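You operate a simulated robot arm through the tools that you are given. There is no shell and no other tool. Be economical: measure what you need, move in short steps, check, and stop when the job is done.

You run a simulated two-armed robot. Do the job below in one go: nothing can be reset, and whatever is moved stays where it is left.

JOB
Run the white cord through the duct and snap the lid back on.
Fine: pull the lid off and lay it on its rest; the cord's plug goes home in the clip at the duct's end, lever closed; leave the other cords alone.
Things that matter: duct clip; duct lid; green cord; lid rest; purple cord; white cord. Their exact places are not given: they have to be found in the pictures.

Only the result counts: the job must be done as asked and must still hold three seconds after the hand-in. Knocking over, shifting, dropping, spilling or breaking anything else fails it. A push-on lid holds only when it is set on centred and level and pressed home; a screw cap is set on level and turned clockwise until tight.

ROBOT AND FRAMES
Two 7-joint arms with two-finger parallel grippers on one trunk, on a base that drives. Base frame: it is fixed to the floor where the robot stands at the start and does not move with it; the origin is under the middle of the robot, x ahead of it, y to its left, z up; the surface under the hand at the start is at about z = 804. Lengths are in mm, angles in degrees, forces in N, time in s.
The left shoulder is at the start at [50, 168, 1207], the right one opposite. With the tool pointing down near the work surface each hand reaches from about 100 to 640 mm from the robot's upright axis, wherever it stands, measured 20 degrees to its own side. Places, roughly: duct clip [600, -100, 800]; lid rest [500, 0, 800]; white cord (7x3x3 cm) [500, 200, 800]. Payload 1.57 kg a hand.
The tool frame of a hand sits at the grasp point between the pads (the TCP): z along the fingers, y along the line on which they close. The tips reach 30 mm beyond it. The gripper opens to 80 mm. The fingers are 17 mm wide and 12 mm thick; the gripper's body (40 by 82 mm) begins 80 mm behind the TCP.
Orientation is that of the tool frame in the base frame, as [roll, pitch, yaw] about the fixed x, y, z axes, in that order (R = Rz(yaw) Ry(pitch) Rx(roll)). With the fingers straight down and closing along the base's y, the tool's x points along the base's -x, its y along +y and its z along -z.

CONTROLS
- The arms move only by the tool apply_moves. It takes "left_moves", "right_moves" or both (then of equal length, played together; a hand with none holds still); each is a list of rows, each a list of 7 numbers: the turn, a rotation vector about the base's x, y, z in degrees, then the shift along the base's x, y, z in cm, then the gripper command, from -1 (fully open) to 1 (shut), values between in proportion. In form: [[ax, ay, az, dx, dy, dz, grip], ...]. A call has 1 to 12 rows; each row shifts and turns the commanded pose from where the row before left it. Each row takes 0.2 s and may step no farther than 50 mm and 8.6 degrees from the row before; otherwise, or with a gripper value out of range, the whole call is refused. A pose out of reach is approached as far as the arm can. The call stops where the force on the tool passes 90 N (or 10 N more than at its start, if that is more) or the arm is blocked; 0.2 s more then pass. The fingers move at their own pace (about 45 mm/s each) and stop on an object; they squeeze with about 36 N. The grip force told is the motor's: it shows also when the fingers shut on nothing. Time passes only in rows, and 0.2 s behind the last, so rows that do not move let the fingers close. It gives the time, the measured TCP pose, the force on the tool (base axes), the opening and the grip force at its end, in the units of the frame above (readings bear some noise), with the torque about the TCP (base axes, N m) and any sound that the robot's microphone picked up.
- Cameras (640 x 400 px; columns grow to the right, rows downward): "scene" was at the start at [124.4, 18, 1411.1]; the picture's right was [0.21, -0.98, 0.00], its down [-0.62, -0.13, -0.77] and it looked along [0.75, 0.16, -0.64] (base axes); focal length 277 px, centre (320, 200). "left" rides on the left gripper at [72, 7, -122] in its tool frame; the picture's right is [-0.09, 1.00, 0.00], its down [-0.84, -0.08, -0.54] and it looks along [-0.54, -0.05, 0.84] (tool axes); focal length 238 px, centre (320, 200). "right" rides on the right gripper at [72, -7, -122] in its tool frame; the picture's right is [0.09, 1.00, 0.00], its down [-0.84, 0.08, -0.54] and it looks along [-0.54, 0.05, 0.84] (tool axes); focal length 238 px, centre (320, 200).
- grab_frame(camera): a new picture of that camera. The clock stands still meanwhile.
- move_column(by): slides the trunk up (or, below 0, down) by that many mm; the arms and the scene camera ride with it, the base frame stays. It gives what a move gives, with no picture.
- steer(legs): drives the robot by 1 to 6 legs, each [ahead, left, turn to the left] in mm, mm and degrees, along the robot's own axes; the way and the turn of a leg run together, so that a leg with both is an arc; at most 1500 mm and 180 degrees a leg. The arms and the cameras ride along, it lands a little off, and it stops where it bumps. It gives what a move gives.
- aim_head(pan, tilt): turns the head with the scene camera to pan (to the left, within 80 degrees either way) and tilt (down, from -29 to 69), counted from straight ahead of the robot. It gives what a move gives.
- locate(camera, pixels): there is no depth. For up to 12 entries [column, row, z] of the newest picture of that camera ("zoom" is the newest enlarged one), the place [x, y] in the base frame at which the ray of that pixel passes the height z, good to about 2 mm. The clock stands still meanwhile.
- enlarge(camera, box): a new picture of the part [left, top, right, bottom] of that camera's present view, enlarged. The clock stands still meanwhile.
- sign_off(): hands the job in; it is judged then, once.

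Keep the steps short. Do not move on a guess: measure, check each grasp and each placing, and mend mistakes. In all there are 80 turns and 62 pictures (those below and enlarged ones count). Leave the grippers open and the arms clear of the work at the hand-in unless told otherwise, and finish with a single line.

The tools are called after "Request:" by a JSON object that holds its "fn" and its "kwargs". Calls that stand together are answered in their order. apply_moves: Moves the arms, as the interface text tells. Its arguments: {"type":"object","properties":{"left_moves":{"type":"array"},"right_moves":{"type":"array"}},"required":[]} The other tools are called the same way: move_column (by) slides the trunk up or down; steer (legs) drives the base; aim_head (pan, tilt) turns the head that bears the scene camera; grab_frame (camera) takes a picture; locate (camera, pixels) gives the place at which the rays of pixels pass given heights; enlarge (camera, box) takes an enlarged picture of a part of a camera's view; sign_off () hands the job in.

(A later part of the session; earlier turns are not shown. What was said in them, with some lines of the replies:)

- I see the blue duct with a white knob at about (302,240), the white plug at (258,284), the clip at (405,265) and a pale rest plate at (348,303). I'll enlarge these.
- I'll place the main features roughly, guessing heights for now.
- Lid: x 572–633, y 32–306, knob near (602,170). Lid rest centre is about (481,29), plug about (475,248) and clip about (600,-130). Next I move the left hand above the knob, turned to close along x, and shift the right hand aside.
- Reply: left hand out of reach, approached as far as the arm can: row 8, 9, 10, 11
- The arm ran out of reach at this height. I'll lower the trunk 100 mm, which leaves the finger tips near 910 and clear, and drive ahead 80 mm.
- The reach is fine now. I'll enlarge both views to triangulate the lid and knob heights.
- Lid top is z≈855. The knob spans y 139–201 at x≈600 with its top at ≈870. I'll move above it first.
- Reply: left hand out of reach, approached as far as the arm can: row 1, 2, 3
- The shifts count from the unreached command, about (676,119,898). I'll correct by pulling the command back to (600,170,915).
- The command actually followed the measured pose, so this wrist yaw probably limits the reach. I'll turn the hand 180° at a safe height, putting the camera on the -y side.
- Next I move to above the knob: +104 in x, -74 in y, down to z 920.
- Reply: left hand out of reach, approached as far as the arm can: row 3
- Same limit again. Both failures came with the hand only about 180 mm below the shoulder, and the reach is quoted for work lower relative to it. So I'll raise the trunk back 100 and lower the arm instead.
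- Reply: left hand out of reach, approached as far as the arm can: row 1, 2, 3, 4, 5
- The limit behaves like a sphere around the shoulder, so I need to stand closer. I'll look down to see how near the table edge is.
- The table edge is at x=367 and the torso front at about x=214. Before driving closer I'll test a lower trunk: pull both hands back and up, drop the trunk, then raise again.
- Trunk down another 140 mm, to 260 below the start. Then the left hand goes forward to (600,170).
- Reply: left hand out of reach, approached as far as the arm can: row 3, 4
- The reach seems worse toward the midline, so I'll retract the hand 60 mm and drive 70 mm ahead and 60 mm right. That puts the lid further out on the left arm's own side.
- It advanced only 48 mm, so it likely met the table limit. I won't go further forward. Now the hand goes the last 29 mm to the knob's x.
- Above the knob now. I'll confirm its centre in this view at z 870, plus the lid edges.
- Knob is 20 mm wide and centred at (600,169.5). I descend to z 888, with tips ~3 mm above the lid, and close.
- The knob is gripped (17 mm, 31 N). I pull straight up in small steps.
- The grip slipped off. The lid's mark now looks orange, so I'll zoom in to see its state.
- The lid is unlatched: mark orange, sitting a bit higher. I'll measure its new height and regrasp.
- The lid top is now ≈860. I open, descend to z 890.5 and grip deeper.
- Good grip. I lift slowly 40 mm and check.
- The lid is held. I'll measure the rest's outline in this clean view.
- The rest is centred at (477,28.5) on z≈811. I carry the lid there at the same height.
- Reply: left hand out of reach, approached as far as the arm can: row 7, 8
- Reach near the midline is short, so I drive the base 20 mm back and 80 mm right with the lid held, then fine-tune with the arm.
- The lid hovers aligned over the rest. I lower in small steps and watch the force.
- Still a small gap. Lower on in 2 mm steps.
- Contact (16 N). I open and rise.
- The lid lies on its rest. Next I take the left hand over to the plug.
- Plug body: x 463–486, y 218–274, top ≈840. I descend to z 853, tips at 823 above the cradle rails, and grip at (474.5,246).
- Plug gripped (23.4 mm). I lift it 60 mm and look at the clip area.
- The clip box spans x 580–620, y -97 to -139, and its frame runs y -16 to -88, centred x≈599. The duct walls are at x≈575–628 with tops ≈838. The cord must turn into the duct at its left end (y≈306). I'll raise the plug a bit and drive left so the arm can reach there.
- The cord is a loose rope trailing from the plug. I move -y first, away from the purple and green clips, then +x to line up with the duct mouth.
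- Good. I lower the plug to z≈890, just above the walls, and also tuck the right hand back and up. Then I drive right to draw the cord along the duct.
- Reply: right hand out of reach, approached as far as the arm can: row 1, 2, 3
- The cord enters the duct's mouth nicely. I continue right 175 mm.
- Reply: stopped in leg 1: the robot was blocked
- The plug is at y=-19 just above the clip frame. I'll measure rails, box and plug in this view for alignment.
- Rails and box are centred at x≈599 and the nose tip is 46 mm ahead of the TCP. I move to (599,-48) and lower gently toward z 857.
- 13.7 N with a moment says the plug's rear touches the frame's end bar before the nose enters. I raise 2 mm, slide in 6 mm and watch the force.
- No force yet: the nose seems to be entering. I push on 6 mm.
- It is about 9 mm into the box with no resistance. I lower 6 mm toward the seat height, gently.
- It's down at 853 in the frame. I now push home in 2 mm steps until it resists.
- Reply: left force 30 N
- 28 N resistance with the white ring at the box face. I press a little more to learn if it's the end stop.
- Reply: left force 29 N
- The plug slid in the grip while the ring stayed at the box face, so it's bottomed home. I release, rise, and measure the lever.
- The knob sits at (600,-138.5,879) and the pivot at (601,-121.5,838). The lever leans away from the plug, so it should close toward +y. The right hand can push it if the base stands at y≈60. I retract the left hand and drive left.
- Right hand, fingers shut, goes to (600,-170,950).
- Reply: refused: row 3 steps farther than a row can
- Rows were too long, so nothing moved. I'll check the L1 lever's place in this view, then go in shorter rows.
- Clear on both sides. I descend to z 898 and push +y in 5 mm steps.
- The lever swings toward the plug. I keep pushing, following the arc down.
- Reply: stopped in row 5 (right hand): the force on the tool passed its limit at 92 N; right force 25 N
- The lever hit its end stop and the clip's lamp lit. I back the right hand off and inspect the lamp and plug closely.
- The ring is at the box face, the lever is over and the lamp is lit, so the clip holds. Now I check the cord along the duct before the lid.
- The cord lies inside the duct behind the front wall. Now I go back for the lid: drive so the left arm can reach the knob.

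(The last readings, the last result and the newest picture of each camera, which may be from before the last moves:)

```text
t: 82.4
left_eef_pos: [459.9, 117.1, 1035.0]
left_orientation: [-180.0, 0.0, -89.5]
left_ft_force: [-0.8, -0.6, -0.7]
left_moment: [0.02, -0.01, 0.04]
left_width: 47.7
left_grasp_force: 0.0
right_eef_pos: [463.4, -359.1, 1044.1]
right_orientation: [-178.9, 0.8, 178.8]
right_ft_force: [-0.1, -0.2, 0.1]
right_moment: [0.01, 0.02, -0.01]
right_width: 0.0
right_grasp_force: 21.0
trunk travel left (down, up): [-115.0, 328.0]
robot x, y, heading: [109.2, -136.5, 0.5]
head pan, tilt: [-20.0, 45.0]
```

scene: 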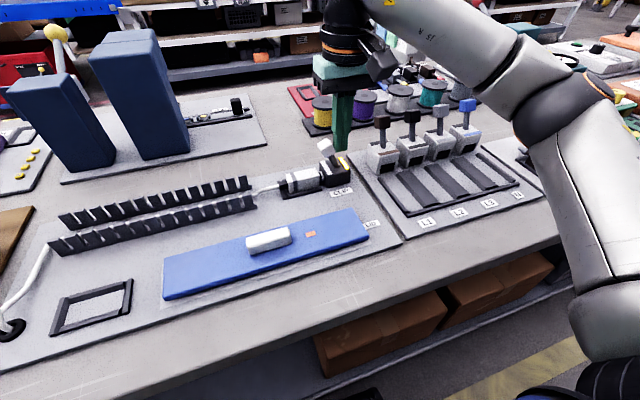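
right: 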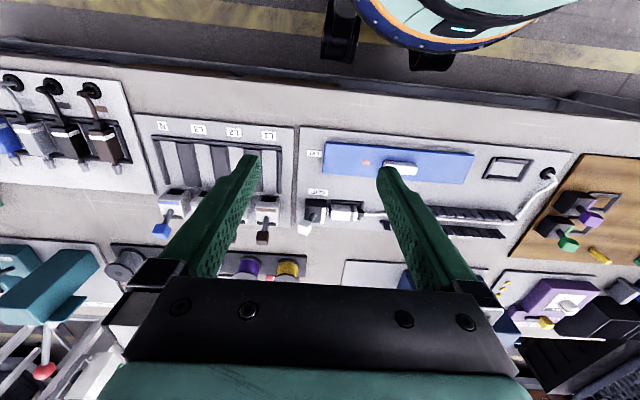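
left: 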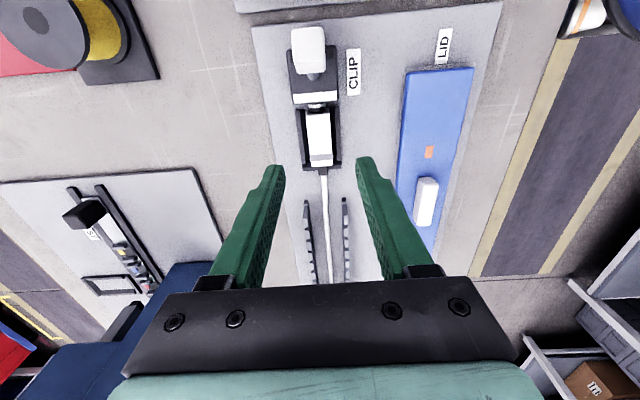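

Request:
{"fn": "apply_moves", "kwargs": {"left_moves": [[0, 0, 0, 0.28, -1.5, -2.2, -0.3], [0, 0, 0, 0.28, -1.5, -2.2, -0.3], [0, 0, 0, 0.28, -1.5, -2.2, -0.3], [0, 0, 0, 0.28, -1.5, -2.2, -0.3], [0, 0, 0, 0.28, -1.5, -2.2, -0.3], [0, 0, 0, 0.28, -1.5, -2.2, -0.3], [0, 0, 0, 0, 0, 0, -0.3]]}}

Request:
{"fn": "grab_frame", "kwargs": {"camera": "left"}}

```text
t: 84.0
left_eef_pos: [477.0, 29.1, 901.0]
left_orientation: [180.0, 0.2, -89.6]
left_ft_force: [0.5, -0.9, 0.5]
left_moment: [0.03, 0.0, 0.01]
left_width: 51.8
left_grasp_force: 0.1
right_eef_pos: [463.4, -361.3, 1042.9]
right_orientation: [-178.9, 0.8, 178.9]
right_ft_force: [0.2, -1.0, 1.0]
right_moment: [0.01, -0.02, -0.02]
right_width: 0.0
right_grasp_force: 21.1
trunk travel left (down, up): [-115.0, 328.0]
robot x, y, heading: [111.9, -134.2, 0.2]
head pan, tilt: [-20.0, 45.0]
```

```text
7 pictures are left
```

left: 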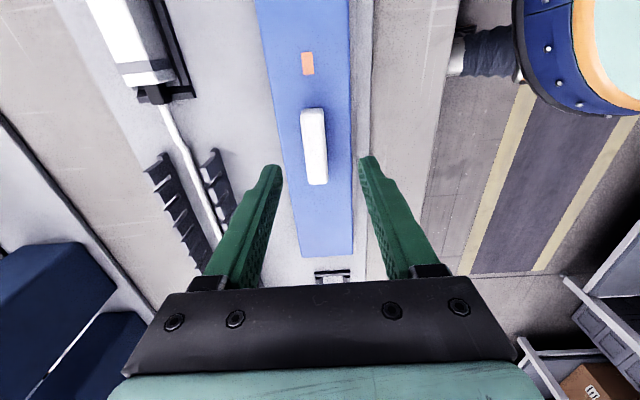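

Request:
{"fn": "locate", "kwargs": {"camera": "left", "pixels": [[313, 108, 841], [318, 184, 841], [302, 150, 841], [327, 150, 841], [301, 257, 826], [353, 256, 826], [307, 63, 826]]}}

```text
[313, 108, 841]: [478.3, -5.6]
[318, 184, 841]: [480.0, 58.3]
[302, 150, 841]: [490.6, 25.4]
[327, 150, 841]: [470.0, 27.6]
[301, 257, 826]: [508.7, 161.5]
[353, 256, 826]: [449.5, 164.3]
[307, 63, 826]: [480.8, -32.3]
```

Knob centre is (479.5,27). I descend to the same grip height as at release (857.5) and close.

Request:
{"fn": "apply_moves", "kwargs": {"left_moves": [[0, 0, 0, 0.2, -0.15, -2, -0.3], [0, 0, 0, 0, 0, -1.5, -0.3], [0, 0, 0, 0, 0, -0.8, -0.3], [0, 0, 0, 0, 0, 0, 1], [0, 0, 0, 0, 0, 0, 1], [0, 0, 0, 0, 0, 0, 1], [0, 0, 0, 0, 0, 0, 1]]}}

```text
t: 85.6
left_eef_pos: [478.0, 28.4, 859.6]
left_orientation: [-179.9, -0.1, -89.6]
left_ft_force: [-0.5, -0.1, -0.9]
left_moment: [-0.01, 0.02, -0.02]
left_width: 17.5
left_grasp_force: 31.4
right_eef_pos: [463.5, -360.2, 1043.1]
right_orientation: [-178.9, 0.8, 178.9]
right_ft_force: [0.3, 1.1, 0.1]
right_moment: [-0.01, 0.0, -0.02]
right_width: 0.0
right_grasp_force: 20.5
trunk travel left (down, up): [-115.0, 328.0]
robot x, y, heading: [106.6, -139.7, 0.3]
head pan, tilt: [-20.0, 45.0]
```

Gripped. I lift to z≈935 and drive left/ahead so the duct is in reach.

Request:
{"fn": "apply_moves", "kwargs": {"left_moves": [[0, 0, 0, 0, 0, 0.5, 1], [0, 0, 0, 0, 0, 1, 1], [0, 0, 0, 0, 0, 2, 1], [0, 0, 0, 0, 0, 2, 1], [0, 0, 0, 0, 0, 2, 1], [0, 0, 0, 0, 0, 0, 1]]}}

Request:
{"fn": "steer", "kwargs": {"legs": [[18, 85, 0]]}}

Request:
{"fn": "aim_head", "kwargs": {"pan": 15, "tilt": 45}}

```text
t: 87.0
left_eef_pos: [479.1, 25.8, 933.4]
left_orientation: [-180.0, 0.0, -89.5]
left_ft_force: [0.9, 0.5, -1.1]
left_moment: [0.02, -0.02, 0.01]
left_width: 17.3
left_grasp_force: 32.3
right_eef_pos: [464.1, -360.4, 1042.4]
right_orientation: [-178.8, 0.9, 178.9]
right_ft_force: [-0.1, -0.7, -0.1]
right_moment: [0.02, 0.02, 0.03]
right_width: 0.2
right_grasp_force: 21.3
trunk travel left (down, up): [-115.0, 328.0]
robot x, y, heading: [106.0, -136.0, 0.1]
head pan, tilt: [-20.0, 45.0]
```

```text
t: 88.4
left_eef_pos: [497.1, 108.2, 933.4]
left_orientation: [-180.0, 0.0, -89.4]
left_ft_force: [0.1, 0.7, -1.4]
left_moment: [-0.02, 0.03, 0.03]
left_width: 17.0
left_grasp_force: 32.6
right_eef_pos: [481.1, -276.2, 1043.0]
right_orientation: [-178.9, 0.9, 178.9]
right_ft_force: [0.3, 0.6, -0.3]
right_moment: [0.04, -0.02, 0.01]
right_width: 0.0
right_grasp_force: 21.8
trunk travel left (down, up): [-115.0, 328.0]
robot x, y, heading: [126.1, -56.6, 0.4]
head pan, tilt: [-20.0, 45.0]
```

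```text
t: 89.4
left_eef_pos: [497.0, 109.2, 934.8]
left_orientation: [-180.0, -0.1, -89.5]
left_ft_force: [-0.5, 0.1, -1.4]
left_moment: [0.02, 0.0, -0.02]
left_width: 17.5
left_grasp_force: 32.0
right_eef_pos: [480.5, -275.9, 1043.4]
right_orientation: [-178.9, 1.0, 178.9]
right_ft_force: [0.0, -0.1, -0.9]
right_moment: [-0.02, -0.01, -0.03]
right_width: 0.2
right_grasp_force: 21.2
trunk travel left (down, up): [-115.0, 328.0]
robot x, y, heading: [122.2, -54.0, 0.5]
head pan, tilt: [15.0, 45.0]
```

Moving the lid over the duct to (600,168.7), still high.

Request:
{"fn": "apply_moves", "kwargs": {"left_moves": [[0, 0, 0, 1.72, 1.0, 0, 1], [0, 0, 0, 1.72, 1.0, 0, 1], [0, 0, 0, 1.72, 1.0, 0, 1], [0, 0, 0, 1.72, 1.0, 0, 1], [0, 0, 0, 1.72, 1.0, 0, 1], [0, 0, 0, 1.7, 1.0, 0, 1], [0, 0, 0, 0, 0, 0, 1], [0, 0, 0, 0, 0, 0, 1]]}}

Request:
{"fn": "grab_frame", "kwargs": {"camera": "scene"}}

```text
t: 91.2
left_eef_pos: [600.0, 170.4, 935.4]
left_orientation: [-179.9, 0.0, -89.3]
left_ft_force: [1.0, -0.3, -1.4]
left_moment: [0.05, 0.04, -0.05]
left_width: 17.2
left_grasp_force: 32.6
right_eef_pos: [481.9, -275.1, 1042.0]
right_orientation: [-179.0, 0.9, 178.9]
right_ft_force: [-0.5, 0.3, 0.8]
right_moment: [0.04, 0.0, -0.02]
right_width: 0.0
right_grasp_force: 21.4
trunk travel left (down, up): [-115.0, 328.0]
robot x, y, heading: [126.4, -56.3, 0.4]
head pan, tilt: [15.0, 45.0]
```

```text
6 pictures are left
```

scene: 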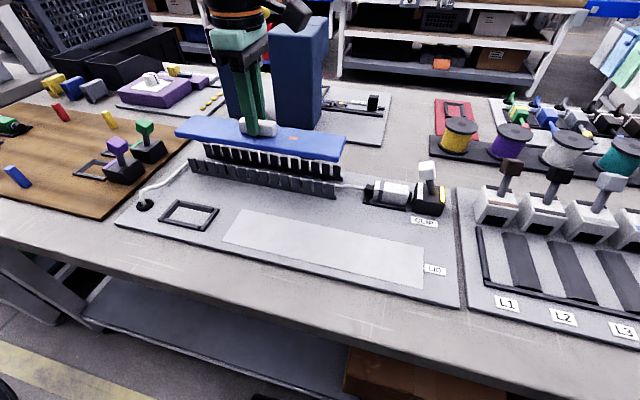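

The lid is over the duct. I lower to z≈903 with a tiny yaw trim and check alignment closely.

Request:
{"fn": "apply_moves", "kwargs": {"left_moves": [[0, 0, -0.2, 0, 0, -1, 1], [0, 0, 0, 0, 0, -1, 1], [0, 0, 0, 0, 0, -1.2, 1], [0, 0, 0, 0, 0, 0, 1], [0, 0, 0, 0, 0, 0, 1]]}}

Request:
{"fn": "enlarge", "kwargs": {"camera": "scene", "box": [165, 110, 365, 220]}}

```text
t: 92.4
left_eef_pos: [599.3, 168.0, 902.1]
left_orientation: [-179.9, 0.0, -89.6]
left_ft_force: [-0.4, 0.6, -1.2]
left_moment: [-0.01, 0.01, 0.01]
left_width: 17.5
left_grasp_force: 32.3
right_eef_pos: [481.8, -276.4, 1042.9]
right_orientation: [-179.0, 0.8, 178.9]
right_ft_force: [0.6, 0.3, 0.3]
right_moment: [0.01, 0.01, -0.02]
right_width: 0.0
right_grasp_force: 21.4
trunk travel left (down, up): [-115.0, 328.0]
robot x, y, heading: [124.8, -57.6, 0.1]
head pan, tilt: [15.0, 45.0]
```

```text
3.20 times, centred on (265, 165) of scene
```

zoom: 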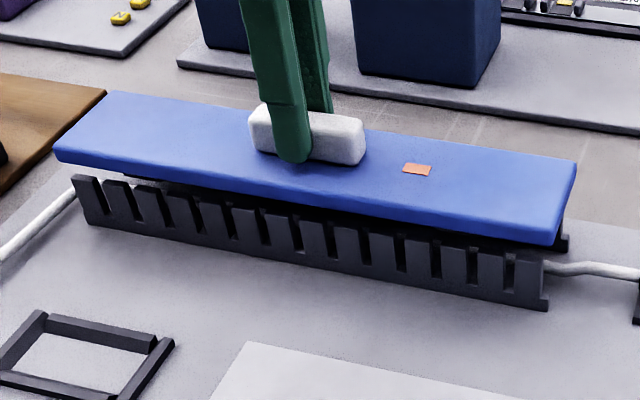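

Request:
{"fn": "locate", "kwargs": {"camera": "zoom", "pixels": [[417, 169, 869], [417, 169, 871], [558, 232, 869], [55, 148, 869], [577, 163, 869], [110, 92, 869], [75, 176, 838], [544, 262, 838], [89, 222, 811], [547, 308, 811]]}}

```text
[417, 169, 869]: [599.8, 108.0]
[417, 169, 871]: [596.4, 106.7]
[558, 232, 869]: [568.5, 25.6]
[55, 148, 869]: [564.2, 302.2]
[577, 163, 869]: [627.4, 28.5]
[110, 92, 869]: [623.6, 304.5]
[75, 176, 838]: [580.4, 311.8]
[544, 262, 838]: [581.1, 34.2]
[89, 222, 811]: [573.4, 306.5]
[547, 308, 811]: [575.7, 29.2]
```

The mark sits at (599.8,108.0), against its seated place (600.5,108.8): within 1 mm. I trim that and lower until the lid touches.

Request:
{"fn": "apply_moves", "kwargs": {"left_moves": [[0, 0, -0.2, 0.05, 0.08, 0, 1], [0, 0, 0, 0, 0, -0.3, 1], [0, 0, 0, 0, 0, -0.3, 1], [0, 0, 0, 0, 0, -0.3, 1], [0, 0, 0, 0, 0, -0.2, 1], [0, 0, 0, 0, 0, -0.2, 1], [0, 0, 0, 0, 0, 0, 1]]}}

```text
t: 94.0
left_eef_pos: [600.0, 169.2, 889.8]
left_orientation: [-179.8, 0.0, -89.8]
left_ft_force: [2.7, 3.2, 8.7]
left_moment: [0.11, -0.13, -0.1]
left_width: 17.1
left_grasp_force: 32.2
right_eef_pos: [481.2, -276.7, 1042.1]
right_orientation: [-178.9, 0.8, 178.9]
right_ft_force: [-0.1, -0.1, -0.1]
right_moment: [0.03, 0.0, 0.0]
right_width: 0.0
right_grasp_force: 21.2
trunk travel left (down, up): [-115.0, 328.0]
robot x, y, heading: [126.1, -54.2, 0.3]
head pan, tilt: [15.0, 45.0]
```

Contact at 9 N, level. I press further in small steps.

Request:
{"fn": "apply_moves", "kwargs": {"left_moves": [[0, 0, 0, 0, 0, -0.2, 1], [0, 0, 0, 0, 0, -0.2, 1], [0, 0, 0, 0, 0, -0.2, 1], [0, 0, 0, 0, 0, 0, 1]]}}

```text
t: 95.0
left_eef_pos: [600.3, 169.2, 886.6]
left_orientation: [-179.6, -0.1, -89.7]
left_ft_force: [7.2, 3.2, 27.5]
left_moment: [0.02, -0.05, -0.09]
left_width: 17.4
left_grasp_force: 32.3
right_eef_pos: [479.9, -277.5, 1044.6]
right_orientation: [-178.9, 0.9, 178.8]
right_ft_force: [0.5, -0.3, 0.4]
right_moment: [-0.04, -0.03, -0.02]
right_width: 0.0
right_grasp_force: 21.3
trunk travel left (down, up): [-115.0, 328.0]
robot x, y, heading: [127.2, -53.0, 0.4]
head pan, tilt: [15.0, 45.0]
```

At 27 N the fingers may be slipping on the knob, but the tips will bear on the lid itself. I keep pressing.

Request:
{"fn": "apply_moves", "kwargs": {"left_moves": [[0, 0, 0, 0, 0, -0.2, 1], [0, 0, 0, 0, 0, -0.2, 1], [0, 0, 0, 0, 0, -0.2, 1], [0, 0, 0, 0, 0, 0, 1]]}}

Request:
{"fn": "enlarge", "kwargs": {"camera": "scene", "box": [165, 110, 365, 220]}}

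```text
t: 96.0
left_eef_pos: [599.7, 168.9, 883.3]
left_orientation: [-179.1, -0.2, -89.7]
left_ft_force: [6.7, 3.3, 43.6]
left_moment: [0.15, 0.39, -0.1]
left_width: 17.3
left_grasp_force: 32.9
right_eef_pos: [480.2, -276.9, 1042.3]
right_orientation: [-178.9, 0.8, 178.9]
right_ft_force: [-0.1, 0.3, 0.1]
right_moment: [-0.03, 0.04, -0.01]
right_width: 0.0
right_grasp_force: 21.0
trunk travel left (down, up): [-115.0, 328.0]
robot x, y, heading: [124.0, -51.1, 0.3]
head pan, tilt: [15.0, 45.0]
```

```text
3.20 times, centred on (265, 165) of scene
```

zoom: 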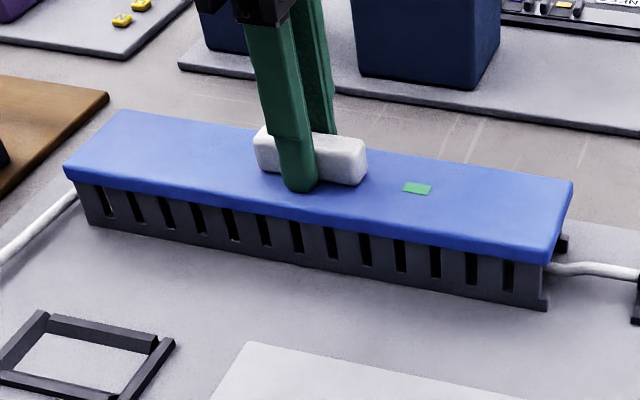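

The mark turned green: the lid is snapped on. I ease the press, open, and lift away.

Request:
{"fn": "apply_moves", "kwargs": {"left_moves": [[0, 0, 0, 0, 0, 0.2, 1], [0, 0, 0, 0, 0, 0, -0.4], [0, 0, 0, 0, 0, 0, -0.4], [0, 0, 0, 0, 0, 0, -0.4], [0, 0, 0, 0, 0, 2, -0.4], [0, 0, 0, 0, 0, 4, -0.4], [0, 0, 0, 0, 0, 4, -1], [0, 0, 0, -3, 0, 3, -1], [0, 0, 0, -4, 0, 2, -1], [0, 0, 0, -4, 0, 0, -1]], "right_moves": [[0, 0, 0, 0, 0, 0, -1], [0, 0, 0, 0, 0, 0, -1], [0, 0, 0, 0, 0, 0, -1], [0, 0, 0, 0, 0, 0, -1], [0, 0, 0, 0, 0, 0, -1], [0, 0, 0, 0, 0, 0, -1], [0, 0, 0, 0, 0, 0, -1], [0, 0, 0, 0, 0, 0, -1], [0, 0, 0, 0, 0, 0, -1], [0, 0, 0, 0, 0, 0, -1]]}}

Request:
{"fn": "grab_frame", "kwargs": {"camera": "scene"}}

Request:
{"fn": "enlarge", "kwargs": {"camera": "scene", "box": [130, 120, 460, 230]}}

```text
t: 98.2
left_eef_pos: [490.6, 169.2, 1031.4]
left_orientation: [180.0, 0.1, -89.8]
left_ft_force: [-0.1, 0.5, 0.1]
left_moment: [0.0, -0.04, 0.0]
left_width: 79.7
left_grasp_force: 0.1
right_eef_pos: [481.4, -276.8, 1042.3]
right_orientation: [-178.8, 0.8, 179.0]
right_ft_force: [-0.4, -0.2, -0.4]
right_moment: [-0.02, -0.01, -0.01]
right_width: 80.1
right_grasp_force: 0.1
trunk travel left (down, up): [-115.0, 328.0]
robot x, y, heading: [129.7, -54.8, 0.6]
head pan, tilt: [15.0, 45.0]
```

```text
3 pictures are left
```

scene: 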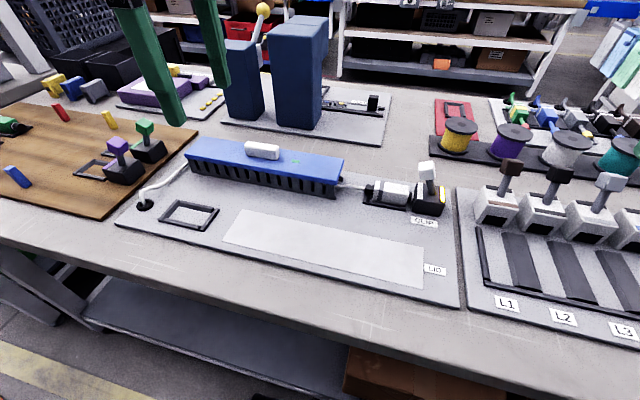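

```text
1.94 times, centred on (295, 175) of scene
```

zoom: 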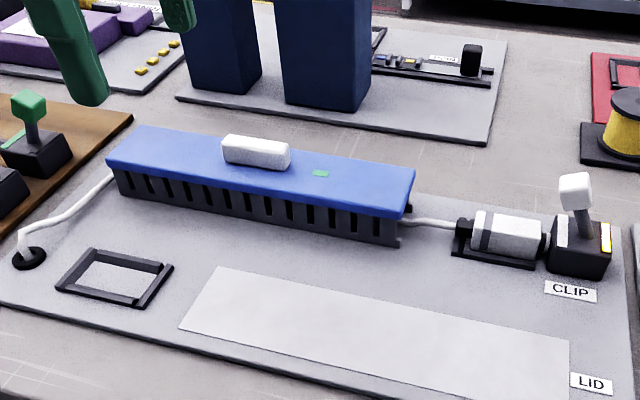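

The lid mark is green, the cord runs through the duct, the plug is in the clip with the lever over and the lamp lit. The hands are open and clear, so I hand in.

Request:
{"fn": "sign_off", "kwargs": {}}

```text
The job is handed in.
```

The white cord runs through the duct with its plug home in the clip and the lever closed; the lid is snapped back on (its mark is green), the other cords were left alone, and the job is handed in.
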